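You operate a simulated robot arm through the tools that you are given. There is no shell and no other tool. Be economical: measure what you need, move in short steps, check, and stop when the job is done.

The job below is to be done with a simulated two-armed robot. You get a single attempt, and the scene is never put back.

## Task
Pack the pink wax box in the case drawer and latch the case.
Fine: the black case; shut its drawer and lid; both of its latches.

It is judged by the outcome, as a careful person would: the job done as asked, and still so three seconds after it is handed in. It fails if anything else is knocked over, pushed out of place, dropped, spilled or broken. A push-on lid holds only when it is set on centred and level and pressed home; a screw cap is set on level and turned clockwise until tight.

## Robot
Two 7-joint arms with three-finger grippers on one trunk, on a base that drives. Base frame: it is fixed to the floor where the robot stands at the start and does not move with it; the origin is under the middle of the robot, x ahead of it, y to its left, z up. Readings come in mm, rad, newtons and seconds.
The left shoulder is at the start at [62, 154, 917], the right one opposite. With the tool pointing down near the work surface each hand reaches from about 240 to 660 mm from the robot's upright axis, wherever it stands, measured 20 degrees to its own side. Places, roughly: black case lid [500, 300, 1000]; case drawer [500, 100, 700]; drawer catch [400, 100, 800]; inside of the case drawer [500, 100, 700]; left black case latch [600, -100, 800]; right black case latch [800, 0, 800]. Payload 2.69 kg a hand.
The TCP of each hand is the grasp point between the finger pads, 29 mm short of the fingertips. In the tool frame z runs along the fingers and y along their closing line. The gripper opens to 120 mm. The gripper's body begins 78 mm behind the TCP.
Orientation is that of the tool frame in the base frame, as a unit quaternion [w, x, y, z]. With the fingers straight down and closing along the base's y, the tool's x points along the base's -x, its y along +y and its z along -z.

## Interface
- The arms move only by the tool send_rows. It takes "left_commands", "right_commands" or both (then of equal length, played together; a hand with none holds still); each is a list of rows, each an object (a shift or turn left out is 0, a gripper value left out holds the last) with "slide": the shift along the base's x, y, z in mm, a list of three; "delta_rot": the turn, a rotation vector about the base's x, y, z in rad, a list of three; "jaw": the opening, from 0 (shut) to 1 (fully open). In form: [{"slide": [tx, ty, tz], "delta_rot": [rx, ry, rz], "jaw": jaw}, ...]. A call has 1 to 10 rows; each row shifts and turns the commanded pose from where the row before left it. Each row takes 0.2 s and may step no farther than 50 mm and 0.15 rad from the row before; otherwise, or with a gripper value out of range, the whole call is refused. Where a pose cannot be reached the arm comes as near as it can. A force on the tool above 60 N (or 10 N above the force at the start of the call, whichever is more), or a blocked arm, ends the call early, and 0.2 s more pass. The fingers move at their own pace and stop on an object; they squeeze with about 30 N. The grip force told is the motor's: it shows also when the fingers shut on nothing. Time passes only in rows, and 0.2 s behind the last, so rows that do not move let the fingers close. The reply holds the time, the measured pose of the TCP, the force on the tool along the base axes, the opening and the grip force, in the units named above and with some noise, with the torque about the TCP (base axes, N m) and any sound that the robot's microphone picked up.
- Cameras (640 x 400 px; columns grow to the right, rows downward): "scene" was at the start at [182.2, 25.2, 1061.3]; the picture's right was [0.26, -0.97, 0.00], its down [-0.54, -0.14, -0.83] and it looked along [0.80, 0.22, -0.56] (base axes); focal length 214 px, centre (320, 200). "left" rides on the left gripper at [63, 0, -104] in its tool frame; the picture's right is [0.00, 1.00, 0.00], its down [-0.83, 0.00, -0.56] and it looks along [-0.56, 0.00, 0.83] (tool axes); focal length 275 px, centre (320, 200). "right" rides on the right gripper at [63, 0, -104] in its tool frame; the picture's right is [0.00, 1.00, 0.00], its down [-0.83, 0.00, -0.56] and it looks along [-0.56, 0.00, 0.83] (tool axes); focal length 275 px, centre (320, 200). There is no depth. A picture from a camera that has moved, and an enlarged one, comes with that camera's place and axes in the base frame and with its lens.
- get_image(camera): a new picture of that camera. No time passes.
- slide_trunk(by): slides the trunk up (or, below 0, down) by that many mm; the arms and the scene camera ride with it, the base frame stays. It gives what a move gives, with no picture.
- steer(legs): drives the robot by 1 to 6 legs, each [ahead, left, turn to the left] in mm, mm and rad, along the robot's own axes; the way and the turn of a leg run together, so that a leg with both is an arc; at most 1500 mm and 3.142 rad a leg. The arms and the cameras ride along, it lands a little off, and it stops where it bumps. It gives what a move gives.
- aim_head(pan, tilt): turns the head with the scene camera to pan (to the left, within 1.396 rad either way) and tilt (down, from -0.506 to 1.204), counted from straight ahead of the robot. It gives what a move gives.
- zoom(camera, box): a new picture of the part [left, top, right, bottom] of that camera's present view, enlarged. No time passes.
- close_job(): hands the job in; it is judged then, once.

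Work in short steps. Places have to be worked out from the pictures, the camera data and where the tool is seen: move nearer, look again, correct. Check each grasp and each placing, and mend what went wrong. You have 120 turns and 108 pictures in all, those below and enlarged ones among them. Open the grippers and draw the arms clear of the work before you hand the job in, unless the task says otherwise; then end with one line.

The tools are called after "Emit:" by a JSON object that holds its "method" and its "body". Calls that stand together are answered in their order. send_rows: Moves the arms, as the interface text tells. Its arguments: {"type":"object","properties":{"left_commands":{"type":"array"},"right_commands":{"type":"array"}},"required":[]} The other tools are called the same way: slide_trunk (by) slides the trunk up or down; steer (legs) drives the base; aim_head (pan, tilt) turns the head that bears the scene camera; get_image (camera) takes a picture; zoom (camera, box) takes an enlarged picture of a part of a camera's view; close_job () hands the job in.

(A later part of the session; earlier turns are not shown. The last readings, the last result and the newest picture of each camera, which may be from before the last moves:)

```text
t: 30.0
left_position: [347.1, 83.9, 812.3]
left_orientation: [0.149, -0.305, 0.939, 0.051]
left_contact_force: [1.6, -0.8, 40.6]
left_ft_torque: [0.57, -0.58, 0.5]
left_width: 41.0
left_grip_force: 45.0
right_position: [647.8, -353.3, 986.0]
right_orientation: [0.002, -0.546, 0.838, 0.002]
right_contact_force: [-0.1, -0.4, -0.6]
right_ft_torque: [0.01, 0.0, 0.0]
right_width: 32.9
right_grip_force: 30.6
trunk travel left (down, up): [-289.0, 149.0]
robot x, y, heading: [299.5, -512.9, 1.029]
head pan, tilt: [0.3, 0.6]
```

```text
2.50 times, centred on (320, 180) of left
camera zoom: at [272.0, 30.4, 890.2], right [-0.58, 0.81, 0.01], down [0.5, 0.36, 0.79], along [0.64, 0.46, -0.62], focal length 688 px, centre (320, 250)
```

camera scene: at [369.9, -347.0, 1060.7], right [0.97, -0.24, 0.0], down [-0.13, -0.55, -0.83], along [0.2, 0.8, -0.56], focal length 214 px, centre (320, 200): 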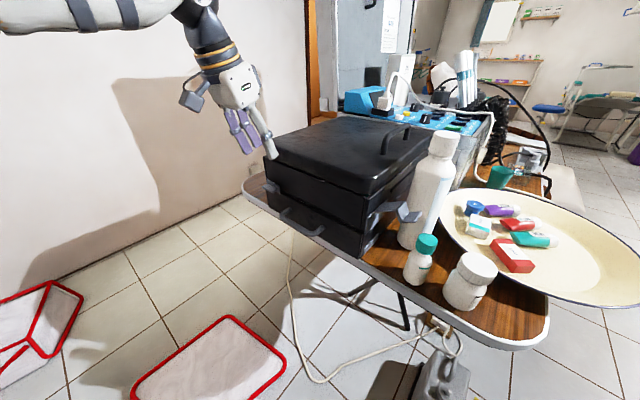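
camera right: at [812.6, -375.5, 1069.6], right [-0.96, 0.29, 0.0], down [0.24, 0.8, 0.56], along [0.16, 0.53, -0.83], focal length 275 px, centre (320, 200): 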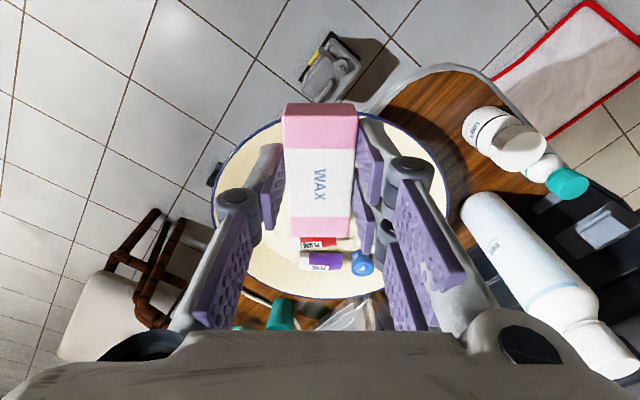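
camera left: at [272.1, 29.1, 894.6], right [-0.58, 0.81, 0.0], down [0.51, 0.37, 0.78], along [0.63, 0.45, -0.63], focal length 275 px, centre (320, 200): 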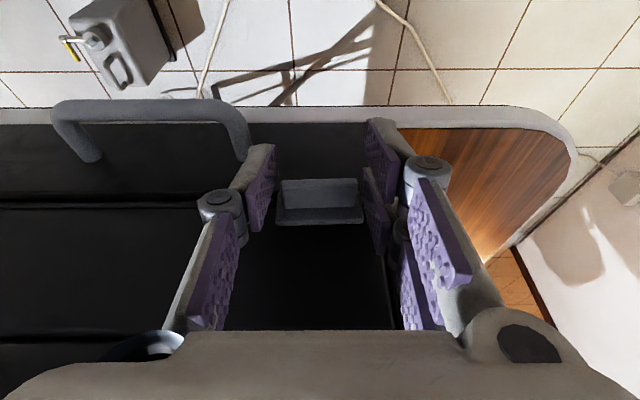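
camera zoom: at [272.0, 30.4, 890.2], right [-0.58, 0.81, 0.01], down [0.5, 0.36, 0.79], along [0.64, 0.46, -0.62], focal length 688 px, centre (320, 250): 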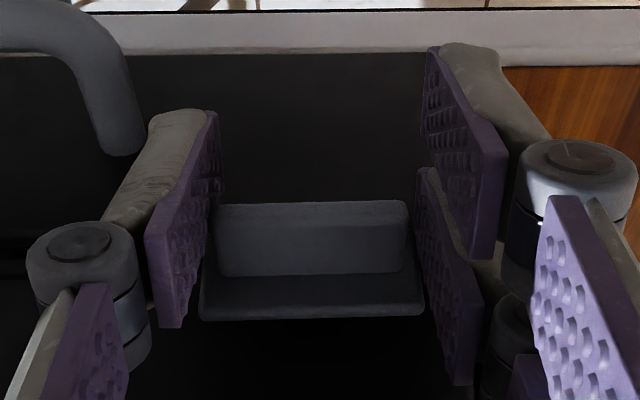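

A slide in either direction slips. It may be a lever, so I'll press down on the tab's outer edge with closed fingertips.

Emit:
{"method": "send_rows", "body": {"left_commands": [{"jaw": 0.5}, {"slide": [0, 0, 20]}, {"slide": [-6, -5, 25], "jaw": 0.5}, {"jaw": 0.0}, {"jaw": 0.0}, {"jaw": 0.0}]}}

Emit:
{"method": "zoom", "body": {"camera": "left", "box": [220, 100, 420, 260]}}

```text
t: 31.4
left_position: [339.3, 79.1, 850.6]
left_orientation: [0.142, -0.305, 0.941, 0.045]
left_contact_force: [-0.1, 0.0, -0.5]
left_ft_torque: [-0.01, 0.0, 0.01]
left_width: 0.1
left_grip_force: 28.4
right_position: [647.7, -350.4, 985.5]
right_orientation: [0.0, -0.547, 0.837, 0.001]
right_contact_force: [-1.2, -0.5, 0.1]
right_ft_torque: [0.0, 0.0, -0.03]
right_width: 33.2
right_grip_force: 30.1
trunk travel left (down, up): [-289.0, 149.0]
robot x, y, heading: [299.5, -513.2, 1.022]
head pan, tilt: [0.3, 0.6]
```

```text
2.50 times, centred on (320, 180) of left
camera zoom: at [264.8, 26.3, 931.2], right [-0.58, 0.81, 0.0], down [0.51, 0.37, 0.78], along [0.63, 0.45, -0.63], focal length 688 px, centre (320, 250)
```

zoom: 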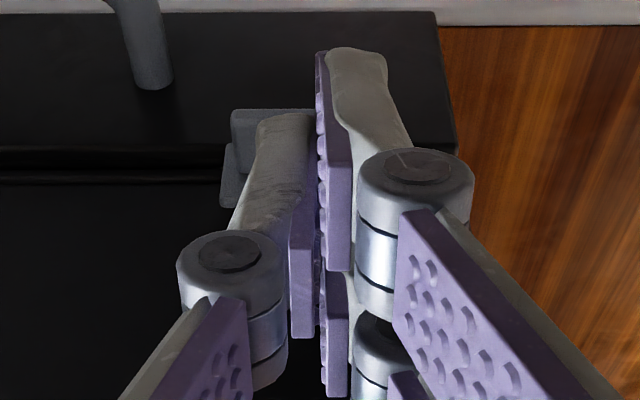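

The tips are above the tab, so I'll press down gently.

Emit:
{"method": "send_rows", "body": {"left_commands": [{"slide": [0, 0, -6]}, {"slide": [0, 0, -6]}, {"slide": [0, 0, -6]}, {"slide": [0, 0, -6]}, {"slide": [0, 0, -6]}]}}

Emit:
{"method": "zoom", "body": {"camera": "left", "box": [220, 100, 420, 260]}}

```text
t: 32.7
left_position: [338.3, 79.3, 829.9]
left_orientation: [0.151, -0.306, 0.939, 0.052]
left_contact_force: [-12.4, -13.2, 22.6]
left_ft_torque: [-0.13, -0.04, -0.05]
left_width: 6.0
left_grip_force: 28.2
right_position: [644.7, -353.5, 986.0]
right_orientation: [0.002, -0.547, 0.837, 0.001]
right_contact_force: [0.5, -0.6, -0.4]
right_ft_torque: [-0.02, -0.04, -0.01]
right_width: 33.1
right_grip_force: 30.2
trunk travel left (down, up): [-289.0, 149.0]
robot x, y, heading: [303.1, -516.9, 1.028]
head pan, tilt: [0.3, 0.6]
stopped in row 5 (left hand): the force on the tool passed its limit at 63 N (the readings are from after the stop); the commanded pose is now the measured one
```

```text
2.50 times, centred on (320, 180) of left
camera zoom: at [263.2, 24.6, 908.3], right [-0.59, 0.81, 0.01], down [0.5, 0.35, 0.79], along [0.64, 0.47, -0.61], focal length 688 px, centre (320, 250)
```

zoom: 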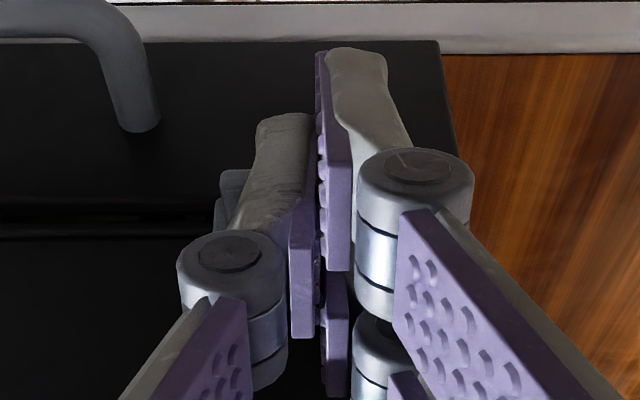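

Pressing down is blocked too: it hit 63 N with no motion. I'll back off and go to the handle with the jaw turned 90°, to feel whether the drawer simply pulls.

Emit:
{"method": "send_rows", "body": {"left_commands": [{"slide": [-24, -17, 10]}, {"slide": [0, 0, 40], "delta_rot": [-0.087, 0.122, 0]}, {"slide": [0, 0, 0], "delta_rot": [-0.087, 0.122, 0]}, {"slide": [8, -20, 0], "delta_rot": [0, 0, 0.145]}, {"slide": [8, -20, 0], "delta_rot": [0, 0, 0.145]}, {"slide": [8, -20, 0], "delta_rot": [0, 0, 0.145]}, {"slide": [8, -20, 0], "delta_rot": [0, 0, 0.145]}]}}

Emit:
{"method": "send_rows", "body": {"left_commands": [{"delta_rot": [0, 0, 0.145]}, {"delta_rot": [0, 0, 0.145]}, {"delta_rot": [0, 0, 0.145], "jaw": 0.35}, {"delta_rot": [0, 0, 0.145]}, {"delta_rot": [0, 0, 0.145]}, {"delta_rot": [0, 0, 0.145]}, {"delta_rot": [0, 0, 0.12]}]}}

Emit:
{"method": "get_image", "body": {"camera": "left"}}

Emit:
{"method": "zoom", "body": {"camera": "scene", "box": [200, 110, 400, 260]}}

```text
t: 34.3
left_position: [348.0, -15.0, 876.7]
left_orientation: [0.007, -0.57, 0.822, 0.008]
left_contact_force: [-0.2, -0.7, 0.2]
left_ft_torque: [0.01, -0.01, 0.06]
left_width: 0.2
left_grip_force: 28.3
right_position: [648.4, -348.4, 985.1]
right_orientation: [0.001, -0.547, 0.837, 0.001]
right_contact_force: [-0.4, 0.6, -0.2]
right_ft_torque: [-0.03, 0.03, 0.0]
right_width: 33.1
right_grip_force: 30.7
trunk travel left (down, up): [-289.0, 149.0]
robot x, y, heading: [300.8, -517.4, 1.028]
head pan, tilt: [0.3, 0.6]
```

```text
t: 35.9
left_position: [347.9, -14.9, 876.2]
left_orientation: [-0.002, 0.891, -0.453, -0.01]
left_contact_force: [0.0, -0.5, -0.7]
left_ft_torque: [0.0, -0.01, 0.01]
left_width: 41.9
left_grip_force: 0.0
right_position: [646.6, -350.0, 984.6]
right_orientation: [0.001, -0.547, 0.837, 0.0]
right_contact_force: [-0.3, 0.5, -0.6]
right_ft_torque: [0.02, 0.02, 0.0]
right_width: 33.3
right_grip_force: 29.9
trunk travel left (down, up): [-289.0, 149.0]
robot x, y, heading: [299.3, -518.3, 1.032]
head pan, tilt: [0.3, 0.6]
```

```text
65 pictures are left
camera left: at [386.0, -67.2, 978.8], right [-0.81, -0.59, 0.01], down [-0.48, 0.67, 0.57], along [-0.34, 0.46, -0.82], focal length 275 px, centre (320, 200)
```

left: 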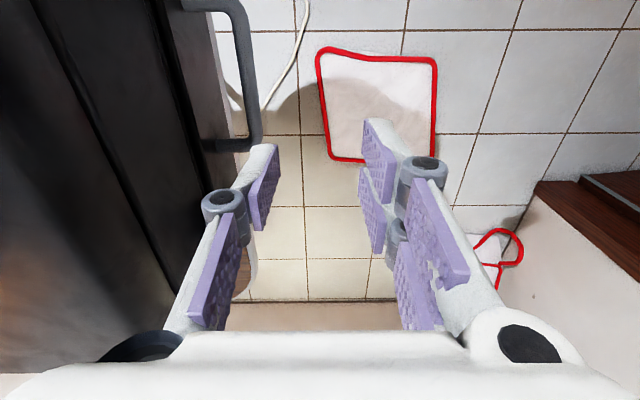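

```text
2.67 times, centred on (300, 185) of scene
camera zoom: at [371.2, -345.7, 1060.4], right [0.97, -0.24, 0.0], down [-0.14, -0.55, -0.83], along [0.2, 0.8, -0.56], focal length 572 px, centre (373, 240)
```

zoom: 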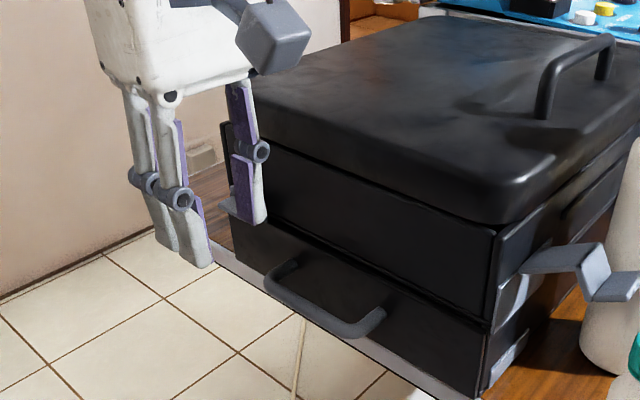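

The bar is triangulated at about (409,-6,760). A vertical hand would hit the lid, so I'll tilt the hand nearly horizontal to take the bar from the front, and pre-position 60 mm out.

Emit:
{"method": "send_rows", "body": {"left_commands": [{"slide": [-5, -10, -5], "delta_rot": [0.086, -0.12, 0]}, {"slide": [-5, -10, -10], "delta_rot": [0.086, -0.12, 0]}, {"slide": [-5, -8, -10], "delta_rot": [0.086, -0.12, 0]}, {"slide": [-5, -4, -15], "delta_rot": [0.086, -0.12, 0]}, {"slide": [5, 0, -15], "delta_rot": [0.086, -0.12, 0]}, {"slide": [5, 0, -15], "delta_rot": [0.086, -0.12, 0]}, {"slide": [5, 0, -16], "delta_rot": [0.086, -0.12, 0]}]}}

Emit:
{"method": "get_image", "body": {"camera": "left"}}

Emit:
{"method": "get_image", "body": {"camera": "scene"}}

```text
t: 37.5
left_position: [349.6, -14.5, 791.2]
left_orientation: [-0.439, 0.778, -0.391, 0.221]
left_contact_force: [0.4, 0.7, 0.2]
left_ft_torque: [0.02, 0.0, -0.02]
left_width: 42.0
left_grip_force: 0.0
left hand out of reach, approached as far as the arm can: row 6, 7
right_position: [648.1, -349.5, 985.9]
right_orientation: [0.001, -0.546, 0.838, 0.001]
right_contact_force: [-0.8, 0.1, 0.0]
right_ft_torque: [0.01, 0.01, -0.01]
right_width: 33.1
right_grip_force: 30.1
trunk travel left (down, up): [-289.0, 149.0]
robot x, y, heading: [300.2, -515.0, 1.033]
head pan, tilt: [0.3, 0.6]
```

```text
63 pictures are left
camera left: at [316.1, -119.5, 844.7], right [-0.42, -0.3, -0.86], down [-0.88, 0.38, 0.29], along [0.24, 0.87, -0.43], focal length 275 px, centre (320, 200)
```

left: 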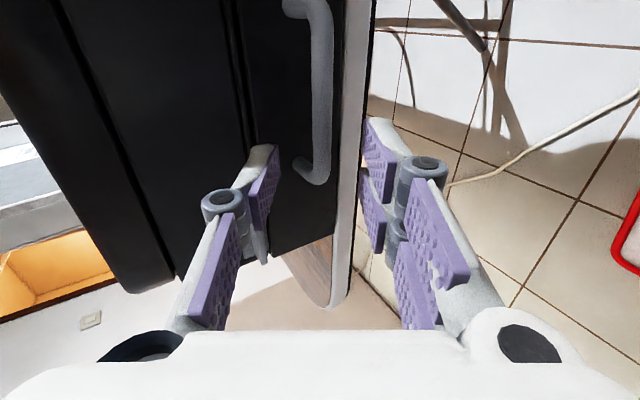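

```text
62 pictures are left
camera scene: at [371.1, -345.6, 1060.4], right [0.97, -0.24, 0.0], down [-0.14, -0.55, -0.83], along [0.2, 0.8, -0.56], focal length 214 px, centre (320, 200)
```

scene: 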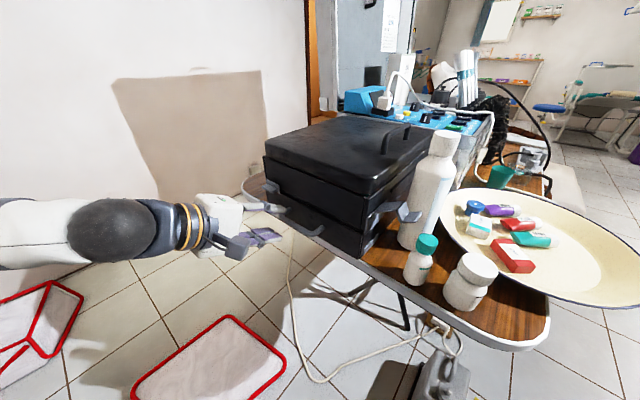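

The fingers already straddle the bar in the closing direction, though the hand stopped short of the commanded pose. I'll advance halfway towards the bar and read the result.

Emit:
{"method": "send_rows", "body": {"left_commands": [{"slide": [14, 9, -6]}, {"slide": [14, 8, -6]}]}}

```text
t: 38.1
left_position: [380.0, 1.6, 780.0]
left_orientation: [-0.441, 0.777, -0.391, 0.22]
left_contact_force: [0.4, 0.7, 0.8]
left_ft_torque: [-0.02, 0.01, -0.01]
left_width: 42.1
left_grip_force: 0.0
right_position: [647.6, -349.8, 985.5]
right_orientation: [0.001, -0.548, 0.837, 0.001]
right_contact_force: [0.0, 0.4, -0.6]
right_ft_torque: [0.0, 0.03, -0.01]
right_width: 33.2
right_grip_force: 30.0
trunk travel left (down, up): [-289.0, 149.0]
robot x, y, heading: [298.8, -516.6, 1.031]
head pan, tilt: [0.3, 0.6]
```

Emit:
{"method": "send_rows", "body": {"left_commands": [{"slide": [8, -14, -5]}]}}

Emit:
{"method": "get_image", "body": {"camera": "left"}}

Emit:
{"method": "zoom", "body": {"camera": "scene", "box": [220, 150, 380, 270]}}

```text
t: 38.5
left_position: [387.4, -11.4, 774.3]
left_orientation: [-0.44, 0.778, -0.39, 0.22]
left_contact_force: [-0.2, 0.4, -0.2]
left_ft_torque: [0.03, 0.01, -0.03]
left_width: 41.9
left_grip_force: 0.1
right_position: [647.4, -349.9, 985.0]
right_orientation: [0.002, -0.547, 0.837, 0.0]
right_contact_force: [-0.7, 0.8, -0.5]
right_ft_torque: [0.02, -0.03, 0.02]
right_width: 33.0
right_grip_force: 29.7
trunk travel left (down, up): [-289.0, 149.0]
robot x, y, heading: [300.3, -519.1, 1.027]
head pan, tilt: [0.3, 0.6]
```

```text
61 pictures are left
camera left: at [353.4, -116.2, 827.2], right [-0.42, -0.3, -0.86], down [-0.88, 0.38, 0.29], along [0.24, 0.87, -0.43], focal length 275 px, centre (320, 200)
```

left: 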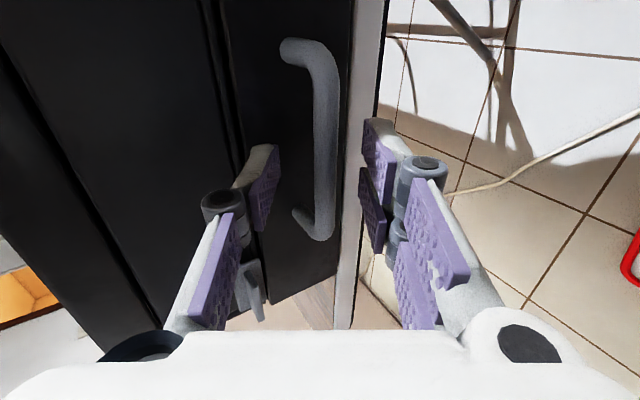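

```text
3.33 times, centred on (300, 210) of scene
camera zoom: at [371.3, -345.7, 1060.4], right [0.97, -0.24, 0.0], down [-0.14, -0.55, -0.83], along [0.2, 0.8, -0.56], focal length 715 px, centre (387, 167)
```

zoom: 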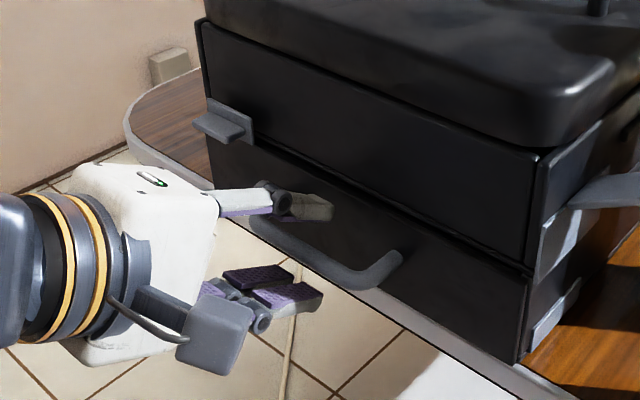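

The bar sits between the fingers. I'll shift along it towards its middle, move in slightly, and close.

Emit:
{"method": "send_rows", "body": {"left_commands": [{"slide": [13, -18, 0]}, {"slide": [9, 6, -6]}, {"jaw": 0.05}, {"jaw": 0.05}, {"jaw": 0.05}]}}

Emit:
{"method": "get_image", "body": {"camera": "left"}}

```text
t: 39.7
left_position: [408.5, -23.3, 767.5]
left_orientation: [-0.439, 0.779, -0.391, 0.219]
left_contact_force: [-2.8, -3.2, -12.1]
left_ft_torque: [0.07, 0.26, 0.0]
left_width: 15.6
left_grip_force: 7.3
right_position: [647.4, -349.0, 985.2]
right_orientation: [0.0, -0.547, 0.837, 0.0]
right_contact_force: [0.8, 0.0, -0.9]
right_ft_torque: [-0.03, -0.01, -0.01]
right_width: 33.2
right_grip_force: 30.5
trunk travel left (down, up): [-289.0, 149.0]
robot x, y, heading: [302.8, -512.5, 1.029]
head pan, tilt: [0.3, 0.6]
```

```text
59 pictures are left
camera left: at [374.8, -127.6, 820.6], right [-0.42, -0.3, -0.86], down [-0.88, 0.38, 0.29], along [0.24, 0.87, -0.43], focal length 275 px, centre (320, 200)
```

left: 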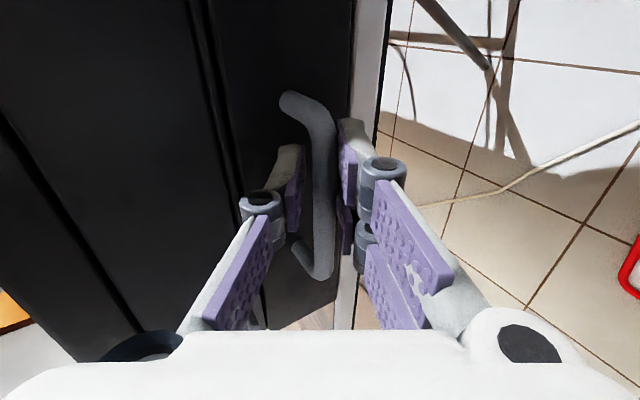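

Emit:
{"method": "send_rows", "body": {"left_commands": [{"slide": [0, 0, -2], "jaw": 0.0}, {"slide": [-1, 0, -1], "jaw": 0.0}, {"jaw": 0.0}]}}

```text
t: 40.5
left_position: [409.0, -23.4, 765.8]
left_orientation: [-0.44, 0.778, -0.391, 0.22]
left_contact_force: [-4.6, -7.8, -15.4]
left_ft_torque: [0.43, 0.52, -0.25]
left_width: 11.2
left_grip_force: 38.8
right_position: [647.5, -348.3, 986.2]
right_orientation: [0.001, -0.547, 0.837, 0.0]
right_contact_force: [0.1, 0.2, -0.8]
right_ft_torque: [0.05, 0.02, -0.01]
right_width: 32.9
right_grip_force: 30.2
trunk travel left (down, up): [-289.0, 149.0]
robot x, y, heading: [298.3, -511.4, 1.029]
head pan, tilt: [0.3, 0.6]
```

The handle is gripped at 11.2 mm. I'll pull gently outward in small steps and watch the force.

Emit:
{"method": "send_rows", "body": {"left_commands": [{"slide": [-2.4, -1.7, 0]}, {"slide": [-2.4, -1.7, 0]}, {"slide": [-2.4, -1.7, 0]}]}}

Emit:
{"method": "zoom", "body": {"camera": "scene", "box": [240, 140, 400, 260]}}

```text
t: 41.3
left_position: [401.8, -29.2, 766.1]
left_orientation: [-0.44, 0.778, -0.391, 0.219]
left_contact_force: [7.1, -4.8, -17.6]
left_ft_torque: [0.34, 0.38, -0.39]
left_width: 11.4
left_grip_force: 37.7
right_position: [647.9, -349.2, 986.4]
right_orientation: [0.0, -0.546, 0.838, 0.002]
right_contact_force: [0.0, 0.1, -0.8]
right_ft_torque: [0.0, -0.04, 0.0]
right_width: 33.2
right_grip_force: 29.1
trunk travel left (down, up): [-289.0, 149.0]
robot x, y, heading: [302.6, -520.0, 1.027]
head pan, tilt: [0.3, 0.6]
```

```text
3.33 times, centred on (320, 200) of scene
camera zoom: at [372.0, -345.1, 1060.2], right [0.97, -0.24, 0.0], down [-0.14, -0.55, -0.82], along [0.2, 0.8, -0.57], focal length 715 px, centre (320, 200)
```

zoom: 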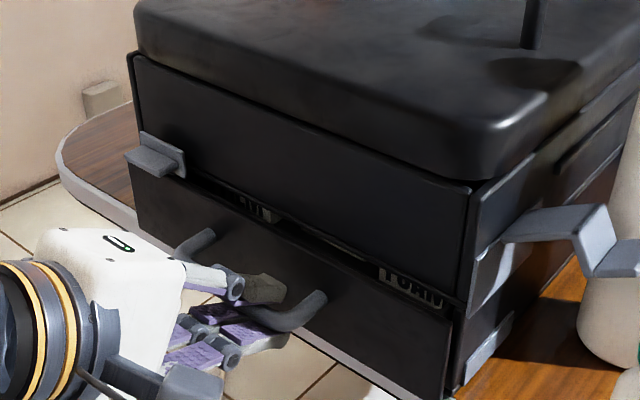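

The drawer slides out easily, so the catch is not locking it. I'll keep pulling.

Emit:
{"method": "send_rows", "body": {"left_commands": [{"slide": [-9.8, -7, -0.3]}, {"slide": [-9.8, -7, 0]}, {"slide": [-9.8, -7, 0]}, {"slide": [-9.8, -7, 0]}, {"slide": [-9.8, -7, 0]}]}}

Emit:
{"method": "zoom", "body": {"camera": "scene", "box": [200, 120, 420, 290]}}

```text
t: 42.5
left_position: [371.0, -28.1, 763.6]
left_orientation: [-0.444, 0.772, -0.396, 0.223]
left_contact_force: [19.5, -23.1, 31.6]
left_ft_torque: [0.16, -0.27, -0.24]
left_width: 10.7
left_grip_force: 38.4
left hand out of reach, approached as far as the arm can: row 1, 2, 3, 4, 5
right_position: [647.8, -353.4, 985.9]
right_orientation: [0.001, -0.547, 0.837, 0.002]
right_contact_force: [1.0, -0.7, -0.6]
right_ft_torque: [0.01, -0.02, 0.02]
right_width: 33.0
right_grip_force: 30.2
trunk travel left (down, up): [-289.0, 149.0]
robot x, y, heading: [301.1, -513.7, 1.025]
head pan, tilt: [0.3, 0.6]
```

```text
2.35 times, centred on (310, 205) of scene
camera zoom: at [372.3, -349.5, 1061.3], right [0.97, -0.24, 0.0], down [-0.14, -0.55, -0.83], along [0.2, 0.8, -0.56], focal length 505 px, centre (344, 188)
```

zoom: 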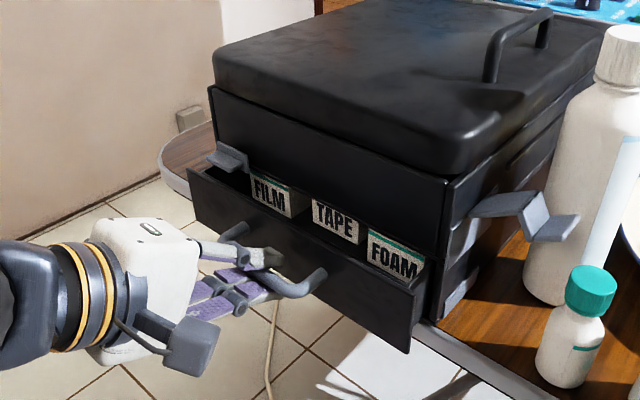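

The drawer is opening but the arm is at its posture limit. I'll pull further by driving the base back along the drawer's axis.

Emit:
{"method": "steer", "body": {"legs": [[-64, 28, 0]]}}

Emit:
{"method": "zoom", "body": {"camera": "scene", "box": [200, 90, 440, 290]}}

```text
t: 43.5
left_position: [313.5, -69.2, 765.0]
left_orientation: [-0.444, 0.773, -0.394, 0.225]
left_contact_force: [14.5, -21.8, 42.6]
left_ft_torque: [0.29, -0.21, -0.39]
left_width: 10.9
left_grip_force: 37.9
right_position: [590.6, -393.2, 986.2]
right_orientation: [0.001, -0.547, 0.837, 0.004]
right_contact_force: [-0.2, 0.0, -0.4]
right_ft_torque: [0.01, -0.01, -0.01]
right_width: 33.3
right_grip_force: 29.9
trunk travel left (down, up): [-289.0, 149.0]
robot x, y, heading: [242.5, -557.9, 1.026]
head pan, tilt: [0.3, 0.6]
```

```text
2.00 times, centred on (320, 190) of scene
camera zoom: at [314.8, -389.9, 1061.1], right [0.97, -0.24, 0.0], down [-0.14, -0.55, -0.83], along [0.2, 0.8, -0.56], focal length 429 px, centre (320, 220)
```

zoom: 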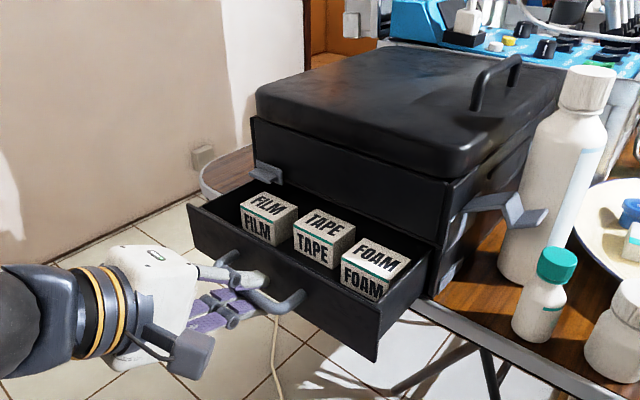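

It opens smoothly and the case isn't moving. I'll pull out another 70 mm.

Emit:
{"method": "steer", "body": {"legs": [[-60, 26, 0]]}}

Emit:
{"method": "zoom", "body": {"camera": "scene", "box": [200, 90, 440, 290]}}

```text
t: 44.5
left_position: [260.7, -106.9, 763.6]
left_orientation: [-0.444, 0.772, -0.395, 0.227]
left_contact_force: [9.7, -14.5, 20.4]
left_ft_torque: [-0.02, -0.2, -0.61]
left_width: 11.1
left_grip_force: 37.8
right_position: [536.6, -429.3, 984.0]
right_orientation: [0.001, -0.547, 0.837, 0.002]
right_contact_force: [0.0, -0.3, -1.4]
right_ft_torque: [0.01, -0.01, 0.03]
right_width: 33.1
right_grip_force: 29.9
trunk travel left (down, up): [-289.0, 149.0]
robot x, y, heading: [188.3, -594.8, 1.026]
head pan, tilt: [0.3, 0.6]
```

```text
2.00 times, centred on (320, 190) of scene
camera zoom: at [261.6, -426.2, 1060.8], right [0.97, -0.24, 0.0], down [-0.14, -0.55, -0.83], along [0.2, 0.8, -0.56], focal length 429 px, centre (320, 220)
```

zoom: 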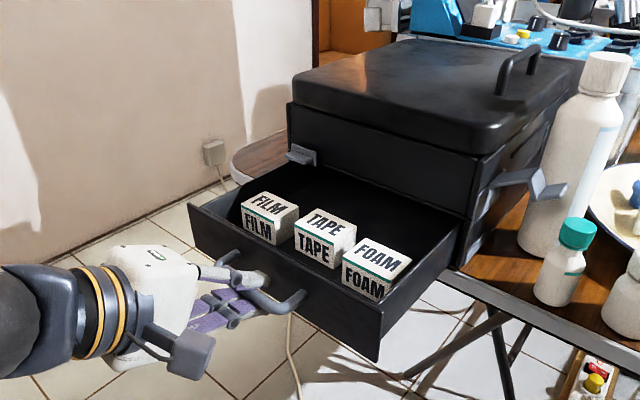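

There's free space behind the FILM, TAPE and FOAM boxes. I'll open the drawer another 40 mm for room, then release the handle.

Emit:
{"method": "steer", "body": {"legs": [[-36, 16, 0]]}}

Emit:
{"method": "send_rows", "body": {"left_commands": [{"jaw": 0.5}, {"jaw": 0.5}, {"slide": [-15, -9, 9]}, {"slide": [-20, -14, 14]}, {"slide": [-20, -14, 20]}]}}

Emit:
{"method": "get_image", "body": {"camera": "scene"}}

```text
t: 45.4
left_position: [228.9, -130.1, 763.7]
left_orientation: [-0.443, 0.771, -0.396, 0.228]
left_contact_force: [6.7, -8.9, 10.4]
left_ft_torque: [-0.23, -0.26, -0.94]
left_width: 10.8
left_grip_force: 37.7
right_position: [505.3, -452.3, 985.9]
right_orientation: [0.001, -0.547, 0.837, 0.001]
right_contact_force: [-0.2, 0.2, -0.4]
right_ft_torque: [0.01, -0.01, 0.01]
right_width: 32.8
right_grip_force: 29.9
trunk travel left (down, up): [-289.0, 149.0]
robot x, y, heading: [156.7, -619.2, 1.028]
head pan, tilt: [0.3, 0.6]
```

```text
t: 46.6
left_position: [184.1, -112.7, 801.4]
left_orientation: [-0.442, 0.771, -0.397, 0.229]
left_contact_force: [0.5, 0.0, -0.5]
left_ft_torque: [0.01, 0.0, 0.02]
left_width: 60.2
left_grip_force: 0.1
left hand out of reach, approached as far as the arm can: row 3, 4, 5
right_position: [503.9, -450.8, 986.3]
right_orientation: [0.001, -0.547, 0.837, 0.0]
right_contact_force: [0.6, -0.4, 0.1]
right_ft_torque: [0.01, -0.03, -0.01]
right_width: 33.0
right_grip_force: 29.6
trunk travel left (down, up): [-289.0, 149.0]
robot x, y, heading: [159.5, -616.2, 1.026]
head pan, tilt: [0.3, 0.6]
```

```text
54 pictures are left
camera scene: at [228.9, -446.8, 1060.5], right [0.97, -0.24, 0.0], down [-0.14, -0.55, -0.83], along [0.2, 0.8, -0.56], focal length 214 px, centre (320, 200)
```

scene: 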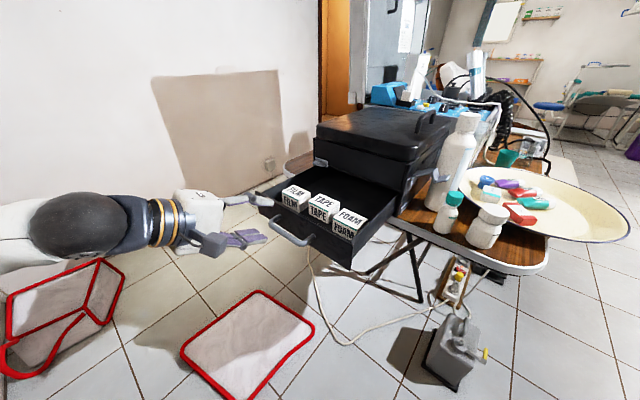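

The drawer stays open. I'll raise and right the left hand, then drive so the right hand reaches the drawer's rear space.

Emit:
{"method": "send_rows", "body": {"left_commands": [{"slide": [-8, -5, 40], "delta_rot": [-0.086, 0.12, 0]}, {"slide": [-8, -5, 45], "delta_rot": [-0.086, 0.12, 0]}, {"slide": [-5, -10, 45], "delta_rot": [-0.086, 0.12, 0]}, {"slide": [0, -20, 40], "delta_rot": [-0.086, 0.12, 0]}, {"slide": [0, -20, 20], "delta_rot": [-0.086, 0.12, 0]}, {"slide": [0, -20, 0], "delta_rot": [-0.086, 0.12, 0]}, {"slide": [0, -20, 0], "delta_rot": [-0.086, 0.12, 0]}]}}

Emit:
{"method": "steer", "body": {"legs": [[140, 235, 0]]}}

Emit:
{"method": "get_image", "body": {"camera": "scene"}}

```text
t: 48.2
left_position: [163.6, -213.0, 992.9]
left_orientation: [-0.002, 0.89, -0.456, 0.002]
left_contact_force: [-0.8, -0.3, -0.5]
left_ft_torque: [-0.04, 0.02, -0.02]
left_width: 59.9
left_grip_force: 0.0
right_position: [505.1, -449.9, 985.3]
right_orientation: [0.0, -0.547, 0.837, 0.002]
right_contact_force: [-0.1, 0.5, 0.4]
right_ft_torque: [0.01, 0.03, -0.03]
right_width: 32.8
right_grip_force: 29.6
trunk travel left (down, up): [-289.0, 149.0]
robot x, y, heading: [156.3, -615.4, 1.024]
head pan, tilt: [0.3, 0.6]
```

```text
t: 50.6
left_position: [36.2, 25.6, 990.9]
left_orientation: [-0.002, 0.89, -0.456, 0.001]
left_contact_force: [0.2, -0.1, 0.1]
left_ft_torque: [-0.01, -0.04, -0.01]
left_width: 59.9
left_grip_force: 0.1
right_position: [378.8, -211.7, 984.8]
right_orientation: [0.0, -0.547, 0.837, 0.001]
right_contact_force: [0.5, -0.7, -0.4]
right_ft_torque: [0.0, 0.03, -0.02]
right_width: 33.4
right_grip_force: 30.5
trunk travel left (down, up): [-289.0, 149.0]
robot x, y, heading: [28.6, -377.7, 1.027]
head pan, tilt: [0.3, 0.6]
```

```text
53 pictures are left
camera scene: at [102.3, -207.7, 1060.4], right [0.97, -0.24, 0.0], down [-0.14, -0.55, -0.82], along [0.2, 0.8, -0.57], focal length 214 px, centre (320, 200)
```

scene: 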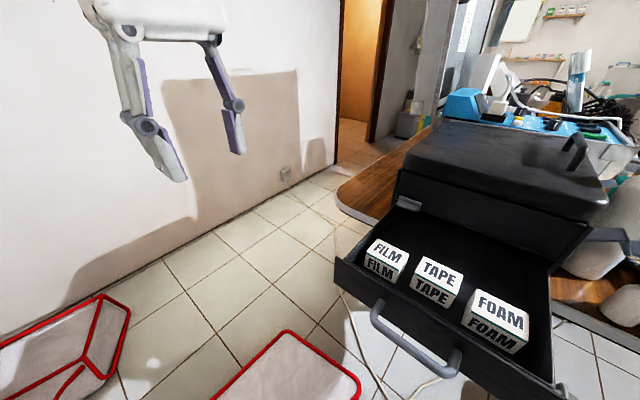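

Now I'll turn the right hand so its closing line runs along the drawer front, and move it above the rear of the drawer.

Emit:
{"method": "send_rows", "body": {"right_commands": [{"slide": [4, 35, 0], "delta_rot": [0, 0, -0.133]}, {"slide": [4, 35, 0], "delta_rot": [0, 0, -0.133]}, {"slide": [4, 35, 0], "delta_rot": [0, 0, -0.133]}, {"slide": [4, 35, 0], "delta_rot": [0, 0, -0.133]}]}}

Emit:
{"method": "get_image", "body": {"camera": "right"}}

Emit:
{"method": "get_image", "body": {"camera": "scene"}}

```text
t: 51.6
left_position: [36.7, 24.8, 991.8]
left_orientation: [-0.003, 0.89, -0.456, 0.002]
left_contact_force: [-0.4, -0.2, -0.2]
left_ft_torque: [-0.02, -0.03, 0.01]
left_width: 60.0
left_grip_force: 0.0
right_position: [395.9, -71.1, 985.1]
right_orientation: [0.002, -0.306, 0.952, 0.001]
right_contact_force: [-0.1, 0.4, -0.4]
right_ft_torque: [0.01, 0.03, 0.04]
right_width: 33.1
right_grip_force: 29.7
trunk travel left (down, up): [-289.0, 149.0]
robot x, y, heading: [28.8, -377.0, 1.024]
head pan, tilt: [0.3, 0.6]
```

```text
52 pictures are left
camera right: at [344.1, -107.8, 1089.4], right [-0.59, 0.81, 0.0], down [0.67, 0.49, 0.56], along [0.45, 0.33, -0.83], focal length 275 px, centre (320, 200)
```

right: 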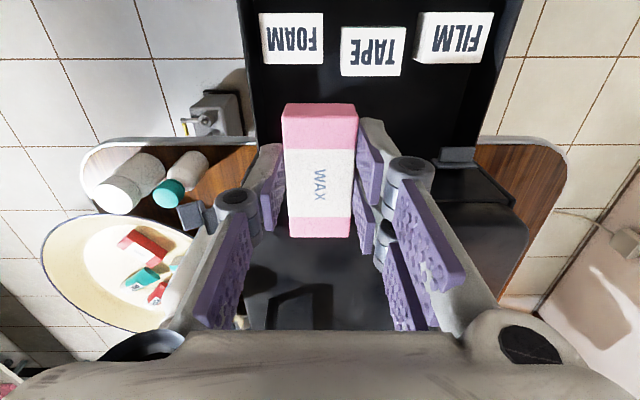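

```text
51 pictures are left
camera scene: at [102.3, -207.5, 1060.3], right [0.97, -0.24, 0.0], down [-0.14, -0.55, -0.82], along [0.2, 0.8, -0.57], focal length 214 px, centre (320, 200)
```

scene: 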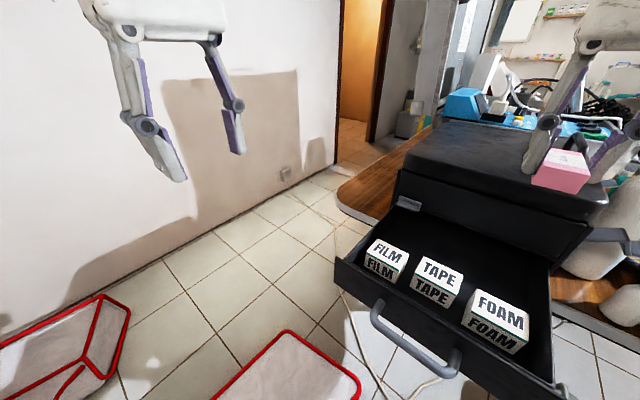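

The FILM, TAPE and FOAM row ends at about plane 268 and the case front is at 352. I'll centre the wax box at about (405,-33) and lower it partway.

Emit:
{"method": "send_rows", "body": {"right_commands": [{"slide": [9.5, 38, 0]}, {"slide": [0, 0, -45]}, {"slide": [0, 0, -45]}, {"slide": [0, 0, -40]}]}}

Emit:
{"method": "get_image", "body": {"camera": "right"}}

Emit:
{"method": "zoom", "body": {"camera": "scene", "box": [340, 80, 640, 390]}}

```text
t: 52.6
left_position: [37.9, 25.9, 991.7]
left_orientation: [-0.002, 0.89, -0.457, 0.002]
left_contact_force: [0.5, -0.4, 1.0]
left_ft_torque: [-0.02, -0.01, -0.03]
left_width: 59.8
left_grip_force: 0.1
right_position: [403.6, -35.1, 854.1]
right_orientation: [0.001, -0.308, 0.952, 0.001]
right_contact_force: [-0.7, 1.0, -0.3]
right_ft_torque: [0.0, 0.01, 0.01]
right_width: 33.2
right_grip_force: 29.7
trunk travel left (down, up): [-289.0, 149.0]
robot x, y, heading: [29.6, -378.6, 1.032]
head pan, tilt: [0.3, 0.6]
```

```text
50 pictures are left
camera right: at [352.6, -71.2, 959.3], right [-0.59, 0.81, 0.0], down [0.67, 0.49, 0.56], along [0.45, 0.33, -0.83], focal length 275 px, centre (320, 200)
```

right: 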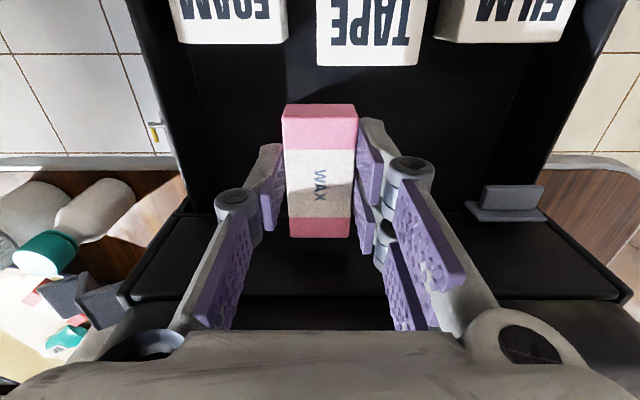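

```text
1.29 times, centred on (490, 235) of scene
camera zoom: at [102.6, -207.9, 1060.4], right [0.97, -0.24, 0.0], down [-0.14, -0.55, -0.82], along [0.2, 0.8, -0.57], focal length 277 px, centre (101, 155)
```

zoom: 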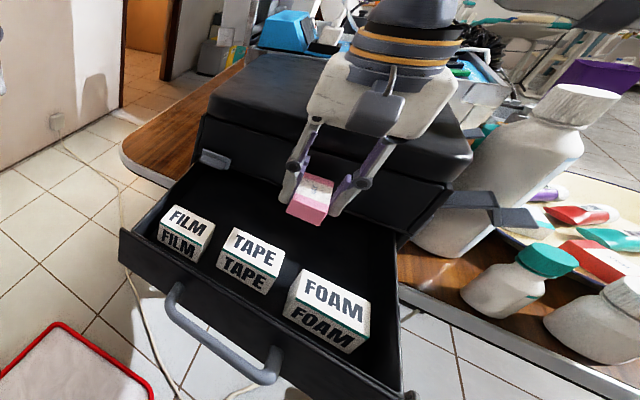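

I'll nudge 20 mm to the right, past TAPE, and 5 mm outward, then lower.

Emit:
{"method": "send_rows", "body": {"right_commands": [{"slide": [7.6, -19, 0]}, {"slide": [0, 0, -30]}, {"slide": [0, 0, -25]}]}}

Emit:
{"method": "get_image", "body": {"camera": "right"}}

Emit:
{"method": "zoom", "body": {"camera": "scene", "box": [380, 110, 600, 340]}}

```text
t: 53.4
left_position: [36.2, 25.7, 993.3]
left_orientation: [-0.003, 0.89, -0.456, 0.001]
left_contact_force: [0.5, 0.1, -0.1]
left_ft_torque: [0.0, -0.06, 0.03]
left_width: 60.3
left_grip_force: 0.0
right_position: [410.6, -52.6, 800.6]
right_orientation: [0.0, -0.307, 0.952, 0.001]
right_contact_force: [0.8, -0.3, -0.3]
right_ft_torque: [0.03, 0.0, -0.02]
right_width: 32.9
right_grip_force: 30.5
trunk travel left (down, up): [-289.0, 149.0]
robot x, y, heading: [28.2, -376.4, 1.027]
head pan, tilt: [0.3, 0.6]
```

```text
48 pictures are left
camera right: at [360.2, -89.7, 905.0], right [-0.59, 0.81, 0.0], down [0.67, 0.49, 0.56], along [0.45, 0.33, -0.83], focal length 275 px, centre (320, 200)
```

right: 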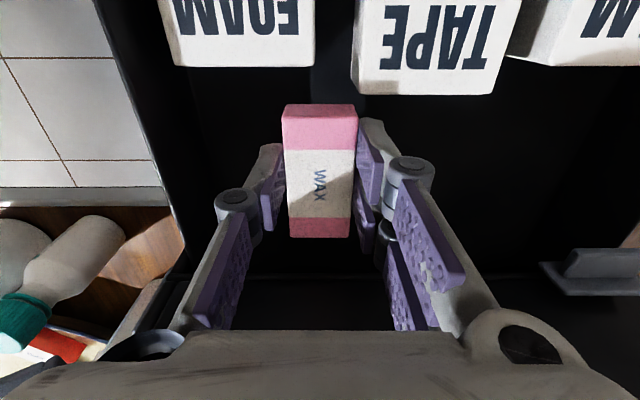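

```text
1.74 times, centred on (490, 225) of scene
camera zoom: at [102.5, -207.9, 1060.4], right [0.97, -0.24, 0.0], down [-0.14, -0.55, -0.83], along [0.2, 0.8, -0.56], focal length 373 px, centre (24, 156)
```

zoom: 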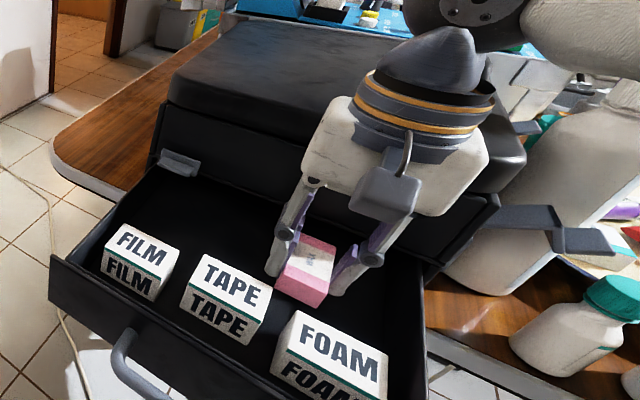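

Clear of the case and the other boxes. I'll lower in small steps until it touches the drawer floor.

Emit:
{"method": "send_rows", "body": {"right_commands": [{"slide": [0, 0, -8]}, {"slide": [0, 0, -6]}, {"slide": [0, 0, -4]}, {"slide": [0, 0, -3]}]}}

Emit:
{"method": "zoom", "body": {"camera": "scene", "box": [420, 150, 580, 320]}}

```text
t: 54.4
left_position: [37.3, 25.3, 991.9]
left_orientation: [-0.003, 0.89, -0.457, 0.002]
left_contact_force: [-0.5, 0.7, -0.3]
left_ft_torque: [0.0, -0.02, 0.0]
left_width: 59.8
left_grip_force: 0.0
right_position: [411.5, -54.0, 778.1]
right_orientation: [0.001, -0.307, 0.952, 0.0]
right_contact_force: [-0.2, 0.4, -0.5]
right_ft_torque: [0.01, -0.01, -0.01]
right_width: 33.3
right_grip_force: 30.2
trunk travel left (down, up): [-289.0, 149.0]
robot x, y, heading: [31.5, -379.7, 1.031]
head pan, tilt: [0.3, 0.6]
```

```text
2.35 times, centred on (500, 235) of scene
camera zoom: at [102.4, -207.9, 1060.4], right [0.97, -0.24, 0.0], down [-0.14, -0.55, -0.83], along [0.2, 0.8, -0.56], focal length 505 px, centre (-104, 118)
```

zoom: 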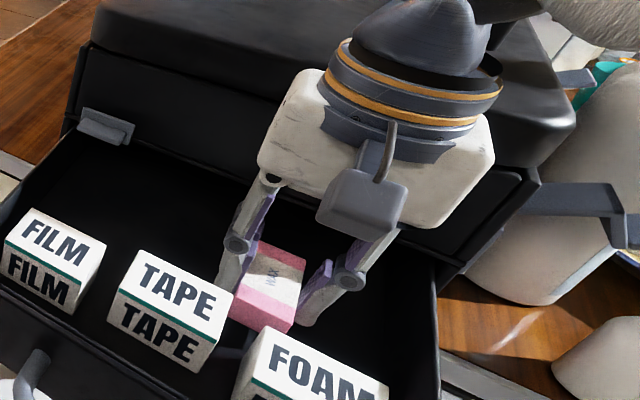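

Emit:
{"method": "send_rows", "body": {"right_commands": [{"slide": [0, 0, -3]}, {"slide": [0, 0, -3]}, {"slide": [0, 0, -3]}, {"slide": [0, 0, -3]}]}}

Emit:
{"method": "get_image", "body": {"camera": "right"}}

```text
t: 55.4
left_position: [37.2, 25.6, 992.3]
left_orientation: [-0.004, 0.89, -0.457, 0.002]
left_contact_force: [0.7, 0.3, 0.1]
left_ft_torque: [-0.01, 0.03, -0.01]
left_width: 59.8
left_grip_force: 0.1
right_position: [410.6, -53.2, 768.8]
right_orientation: [0.001, -0.308, 0.952, 0.001]
right_contact_force: [0.7, 0.0, 3.7]
right_ft_torque: [-0.02, -0.04, 0.0]
right_width: 33.0
right_grip_force: 29.7
trunk travel left (down, up): [-289.0, 149.0]
robot x, y, heading: [34.0, -374.7, 1.025]
head pan, tilt: [0.3, 0.6]
```

```text
45 pictures are left
camera right: at [360.5, -89.9, 872.7], right [-0.59, 0.81, 0.0], down [0.67, 0.49, 0.56], along [0.45, 0.33, -0.83], focal length 275 px, centre (320, 200)
```

right: 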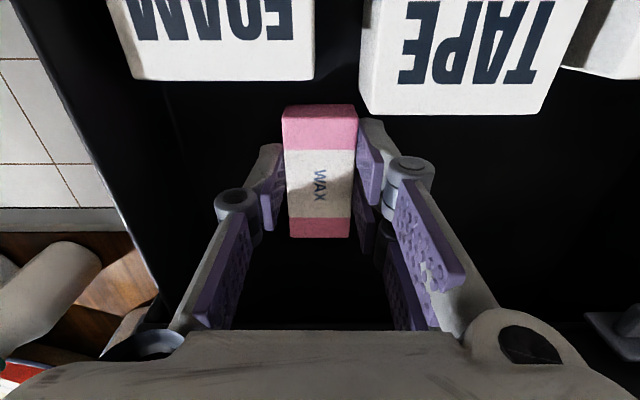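

The box touches the floor with about 4 N. I'll open slightly and lift away straight up.

Emit:
{"method": "send_rows", "body": {"right_commands": [{"jaw": 0.37}, {"jaw": 0.37}, {"slide": [0, 0, 10]}, {"slide": [0, 0, 30]}, {"slide": [0, 0, 45]}, {"slide": [0, 0, 45]}, {"slide": [0, 0, 45]}, {"slide": [0, 0, 40]}]}}

Emit:
{"method": "get_image", "body": {"camera": "right"}}

```text
t: 57.2
left_position: [37.3, 25.8, 992.5]
left_orientation: [-0.003, 0.89, -0.457, 0.003]
left_contact_force: [0.5, 1.1, 0.1]
left_ft_torque: [0.01, -0.01, 0.03]
left_width: 60.2
left_grip_force: 0.1
right_position: [409.5, -52.5, 982.6]
right_orientation: [0.0, -0.307, 0.952, 0.001]
right_contact_force: [-0.4, -0.1, 0.5]
right_ft_torque: [0.0, -0.03, 0.0]
right_width: 44.4
right_grip_force: 0.0
trunk travel left (down, up): [-289.0, 149.0]
robot x, y, heading: [35.5, -378.5, 1.028]
head pan, tilt: [0.3, 0.6]
```

```text
44 pictures are left
camera right: at [359.5, -89.7, 1087.9], right [-0.59, 0.81, 0.0], down [0.67, 0.49, 0.56], along [0.45, 0.33, -0.83], focal length 275 px, centre (320, 200)
```

right: 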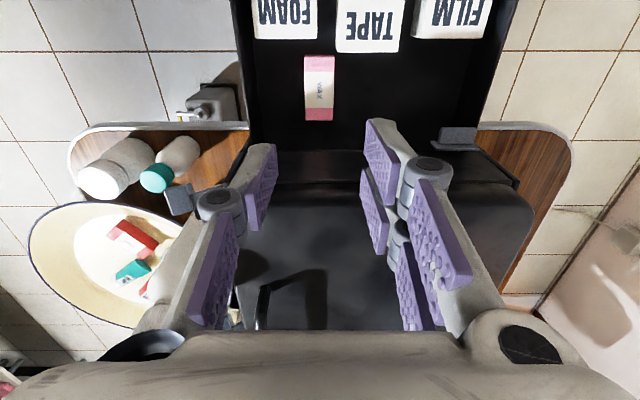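

The wax box lies flat in the drawer. To shut it, I'll bring the closed right fingers outside the handle bar and look before pushing.

Emit:
{"method": "send_rows", "body": {"right_commands": [{"slide": [-41, -20, 0], "jaw": 0}, {"slide": [-41, -20, 0]}, {"slide": [-41, -20, 0]}, {"slide": [-41, -20, 0]}, {"slide": [-40, -20, 0]}, {"slide": [0, 0, -48]}, {"slide": [0, 0, -48]}, {"slide": [0, 0, -48]}]}}

Emit:
{"method": "get_image", "body": {"camera": "right"}}

Emit:
{"method": "get_image", "body": {"camera": "scene"}}

```text
t: 58.4
left_position: [37.1, 25.8, 990.4]
left_orientation: [-0.003, 0.89, -0.457, 0.002]
left_contact_force: [-0.4, 0.0, -0.3]
left_ft_torque: [-0.02, 0.03, 0.03]
left_width: 60.0
left_grip_force: 0.0
right_position: [220.7, -142.0, 980.5]
right_orientation: [-0.004, -0.289, 0.957, 0.004]
right_contact_force: [0.1, -0.2, 0.0]
right_ft_torque: [0.01, 0.06, 0.01]
right_width: 0.1
right_grip_force: 28.6
trunk travel left (down, up): [-289.0, 149.0]
robot x, y, heading: [33.8, -378.9, 1.031]
head pan, tilt: [0.3, 0.6]
stopped in row 6 (right hand): the force on the tool passed its limit at 84 N (the readings are from after the stop); the commanded pose is now the measured one
```

```text
43 pictures are left
camera right: at [169.1, -177.9, 1085.3], right [-0.56, 0.83, 0.01], down [0.7, 0.46, 0.55], along [0.45, 0.31, -0.83], focal length 275 px, centre (320, 200)
```

right: 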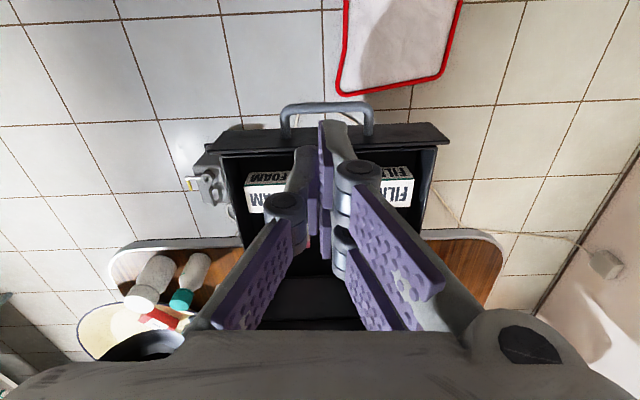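

```text
42 pictures are left
camera scene: at [98.7, -206.4, 1061.8], right [0.98, -0.19, 0.0], down [-0.11, -0.54, -0.83], along [0.16, 0.82, -0.55], focal length 214 px, centre (320, 200)
```

scene: 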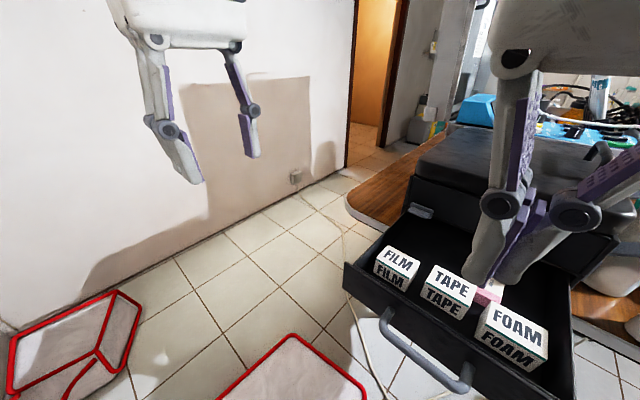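

The wrist bumped the robot's own head, being too near the body. I'll move the hand forward and drive back a bit, then come down outside the handle.

Emit:
{"method": "send_rows", "body": {"right_commands": [{"slide": [30, 20, 2]}, {"slide": [20, 14, 0]}]}}

Emit:
{"method": "steer", "body": {"legs": [[-85, 0, 0]]}}

Emit:
{"method": "get_image", "body": {"camera": "right"}}

```text
t: 59.0
left_position: [38.4, 25.7, 992.0]
left_orientation: [-0.002, 0.89, -0.457, 0.002]
left_contact_force: [-0.6, 0.0, -0.5]
left_ft_torque: [0.01, 0.0, 0.03]
left_width: 59.9
left_grip_force: 0.1
right_position: [271.4, -108.2, 982.0]
right_orientation: [-0.003, -0.29, 0.957, 0.005]
right_contact_force: [-0.2, -1.2, -1.0]
right_ft_torque: [-0.05, -0.02, 0.0]
right_width: 0.0
right_grip_force: 28.6
trunk travel left (down, up): [-289.0, 149.0]
robot x, y, heading: [29.2, -381.6, 1.028]
head pan, tilt: [0.3, 0.6]
```

```text
t: 60.1
left_position: [-8.5, -47.0, 992.9]
left_orientation: [-0.004, 0.889, -0.457, 0.002]
left_contact_force: [0.6, -0.4, 0.5]
left_ft_torque: [0.04, 0.0, -0.02]
left_width: 60.1
left_grip_force: 0.1
right_position: [225.7, -181.2, 983.5]
right_orientation: [-0.002, -0.291, 0.957, 0.005]
right_contact_force: [-0.4, -0.8, -0.6]
right_ft_torque: [0.03, -0.01, 0.01]
right_width: 0.1
right_grip_force: 29.1
trunk travel left (down, up): [-289.0, 149.0]
robot x, y, heading: [-11.5, -451.6, 1.03]
head pan, tilt: [0.3, 0.6]
```

```text
41 pictures are left
camera right: at [175.1, -216.4, 1087.7], right [-0.56, 0.83, 0.01], down [0.69, 0.46, 0.55], along [0.45, 0.32, -0.83], focal length 275 px, centre (320, 200)
```

right: 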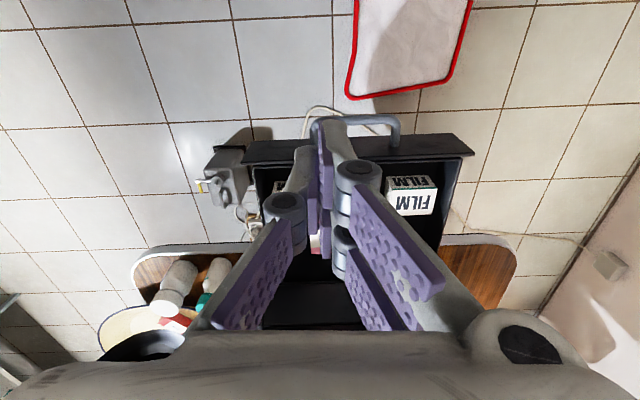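

The bar's centre is at about (234,-120,762). I'll move to (202,-146) outside it and descend.

Emit:
{"method": "send_rows", "body": {"right_commands": [{"slide": [-24, 35, 0], "delta_rot": [0, 0, -0.03]}, {"slide": [0, 0, -45]}, {"slide": [0, 0, -45]}, {"slide": [0, 0, -45]}, {"slide": [0, 0, -45]}, {"slide": [0, 0, -26]}]}}

Emit:
{"method": "get_image", "body": {"camera": "right"}}

```text
t: 61.5
left_position: [-5.7, -46.5, 992.7]
left_orientation: [-0.003, 0.889, -0.457, 0.002]
left_contact_force: [0.1, 0.0, -0.6]
left_ft_torque: [0.0, 0.01, -0.01]
left_width: 60.2
left_grip_force: 0.0
right_position: [202.7, -146.4, 776.0]
right_orientation: [-0.003, -0.276, 0.961, 0.005]
right_contact_force: [0.7, 0.1, -0.1]
right_ft_torque: [0.0, 0.0, 0.01]
right_width: 0.0
right_grip_force: 29.1
trunk travel left (down, up): [-289.0, 149.0]
robot x, y, heading: [-13.0, -448.4, 1.026]
head pan, tilt: [0.3, 0.6]
```

```text
40 pictures are left
camera right: at [150.3, -179.5, 880.8], right [-0.53, 0.85, 0.01], down [0.71, 0.44, 0.55], along [0.46, 0.3, -0.83], focal length 275 px, centre (320, 200)
```

right: 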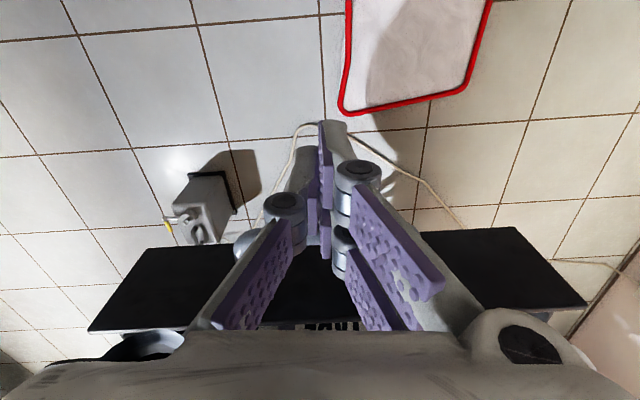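

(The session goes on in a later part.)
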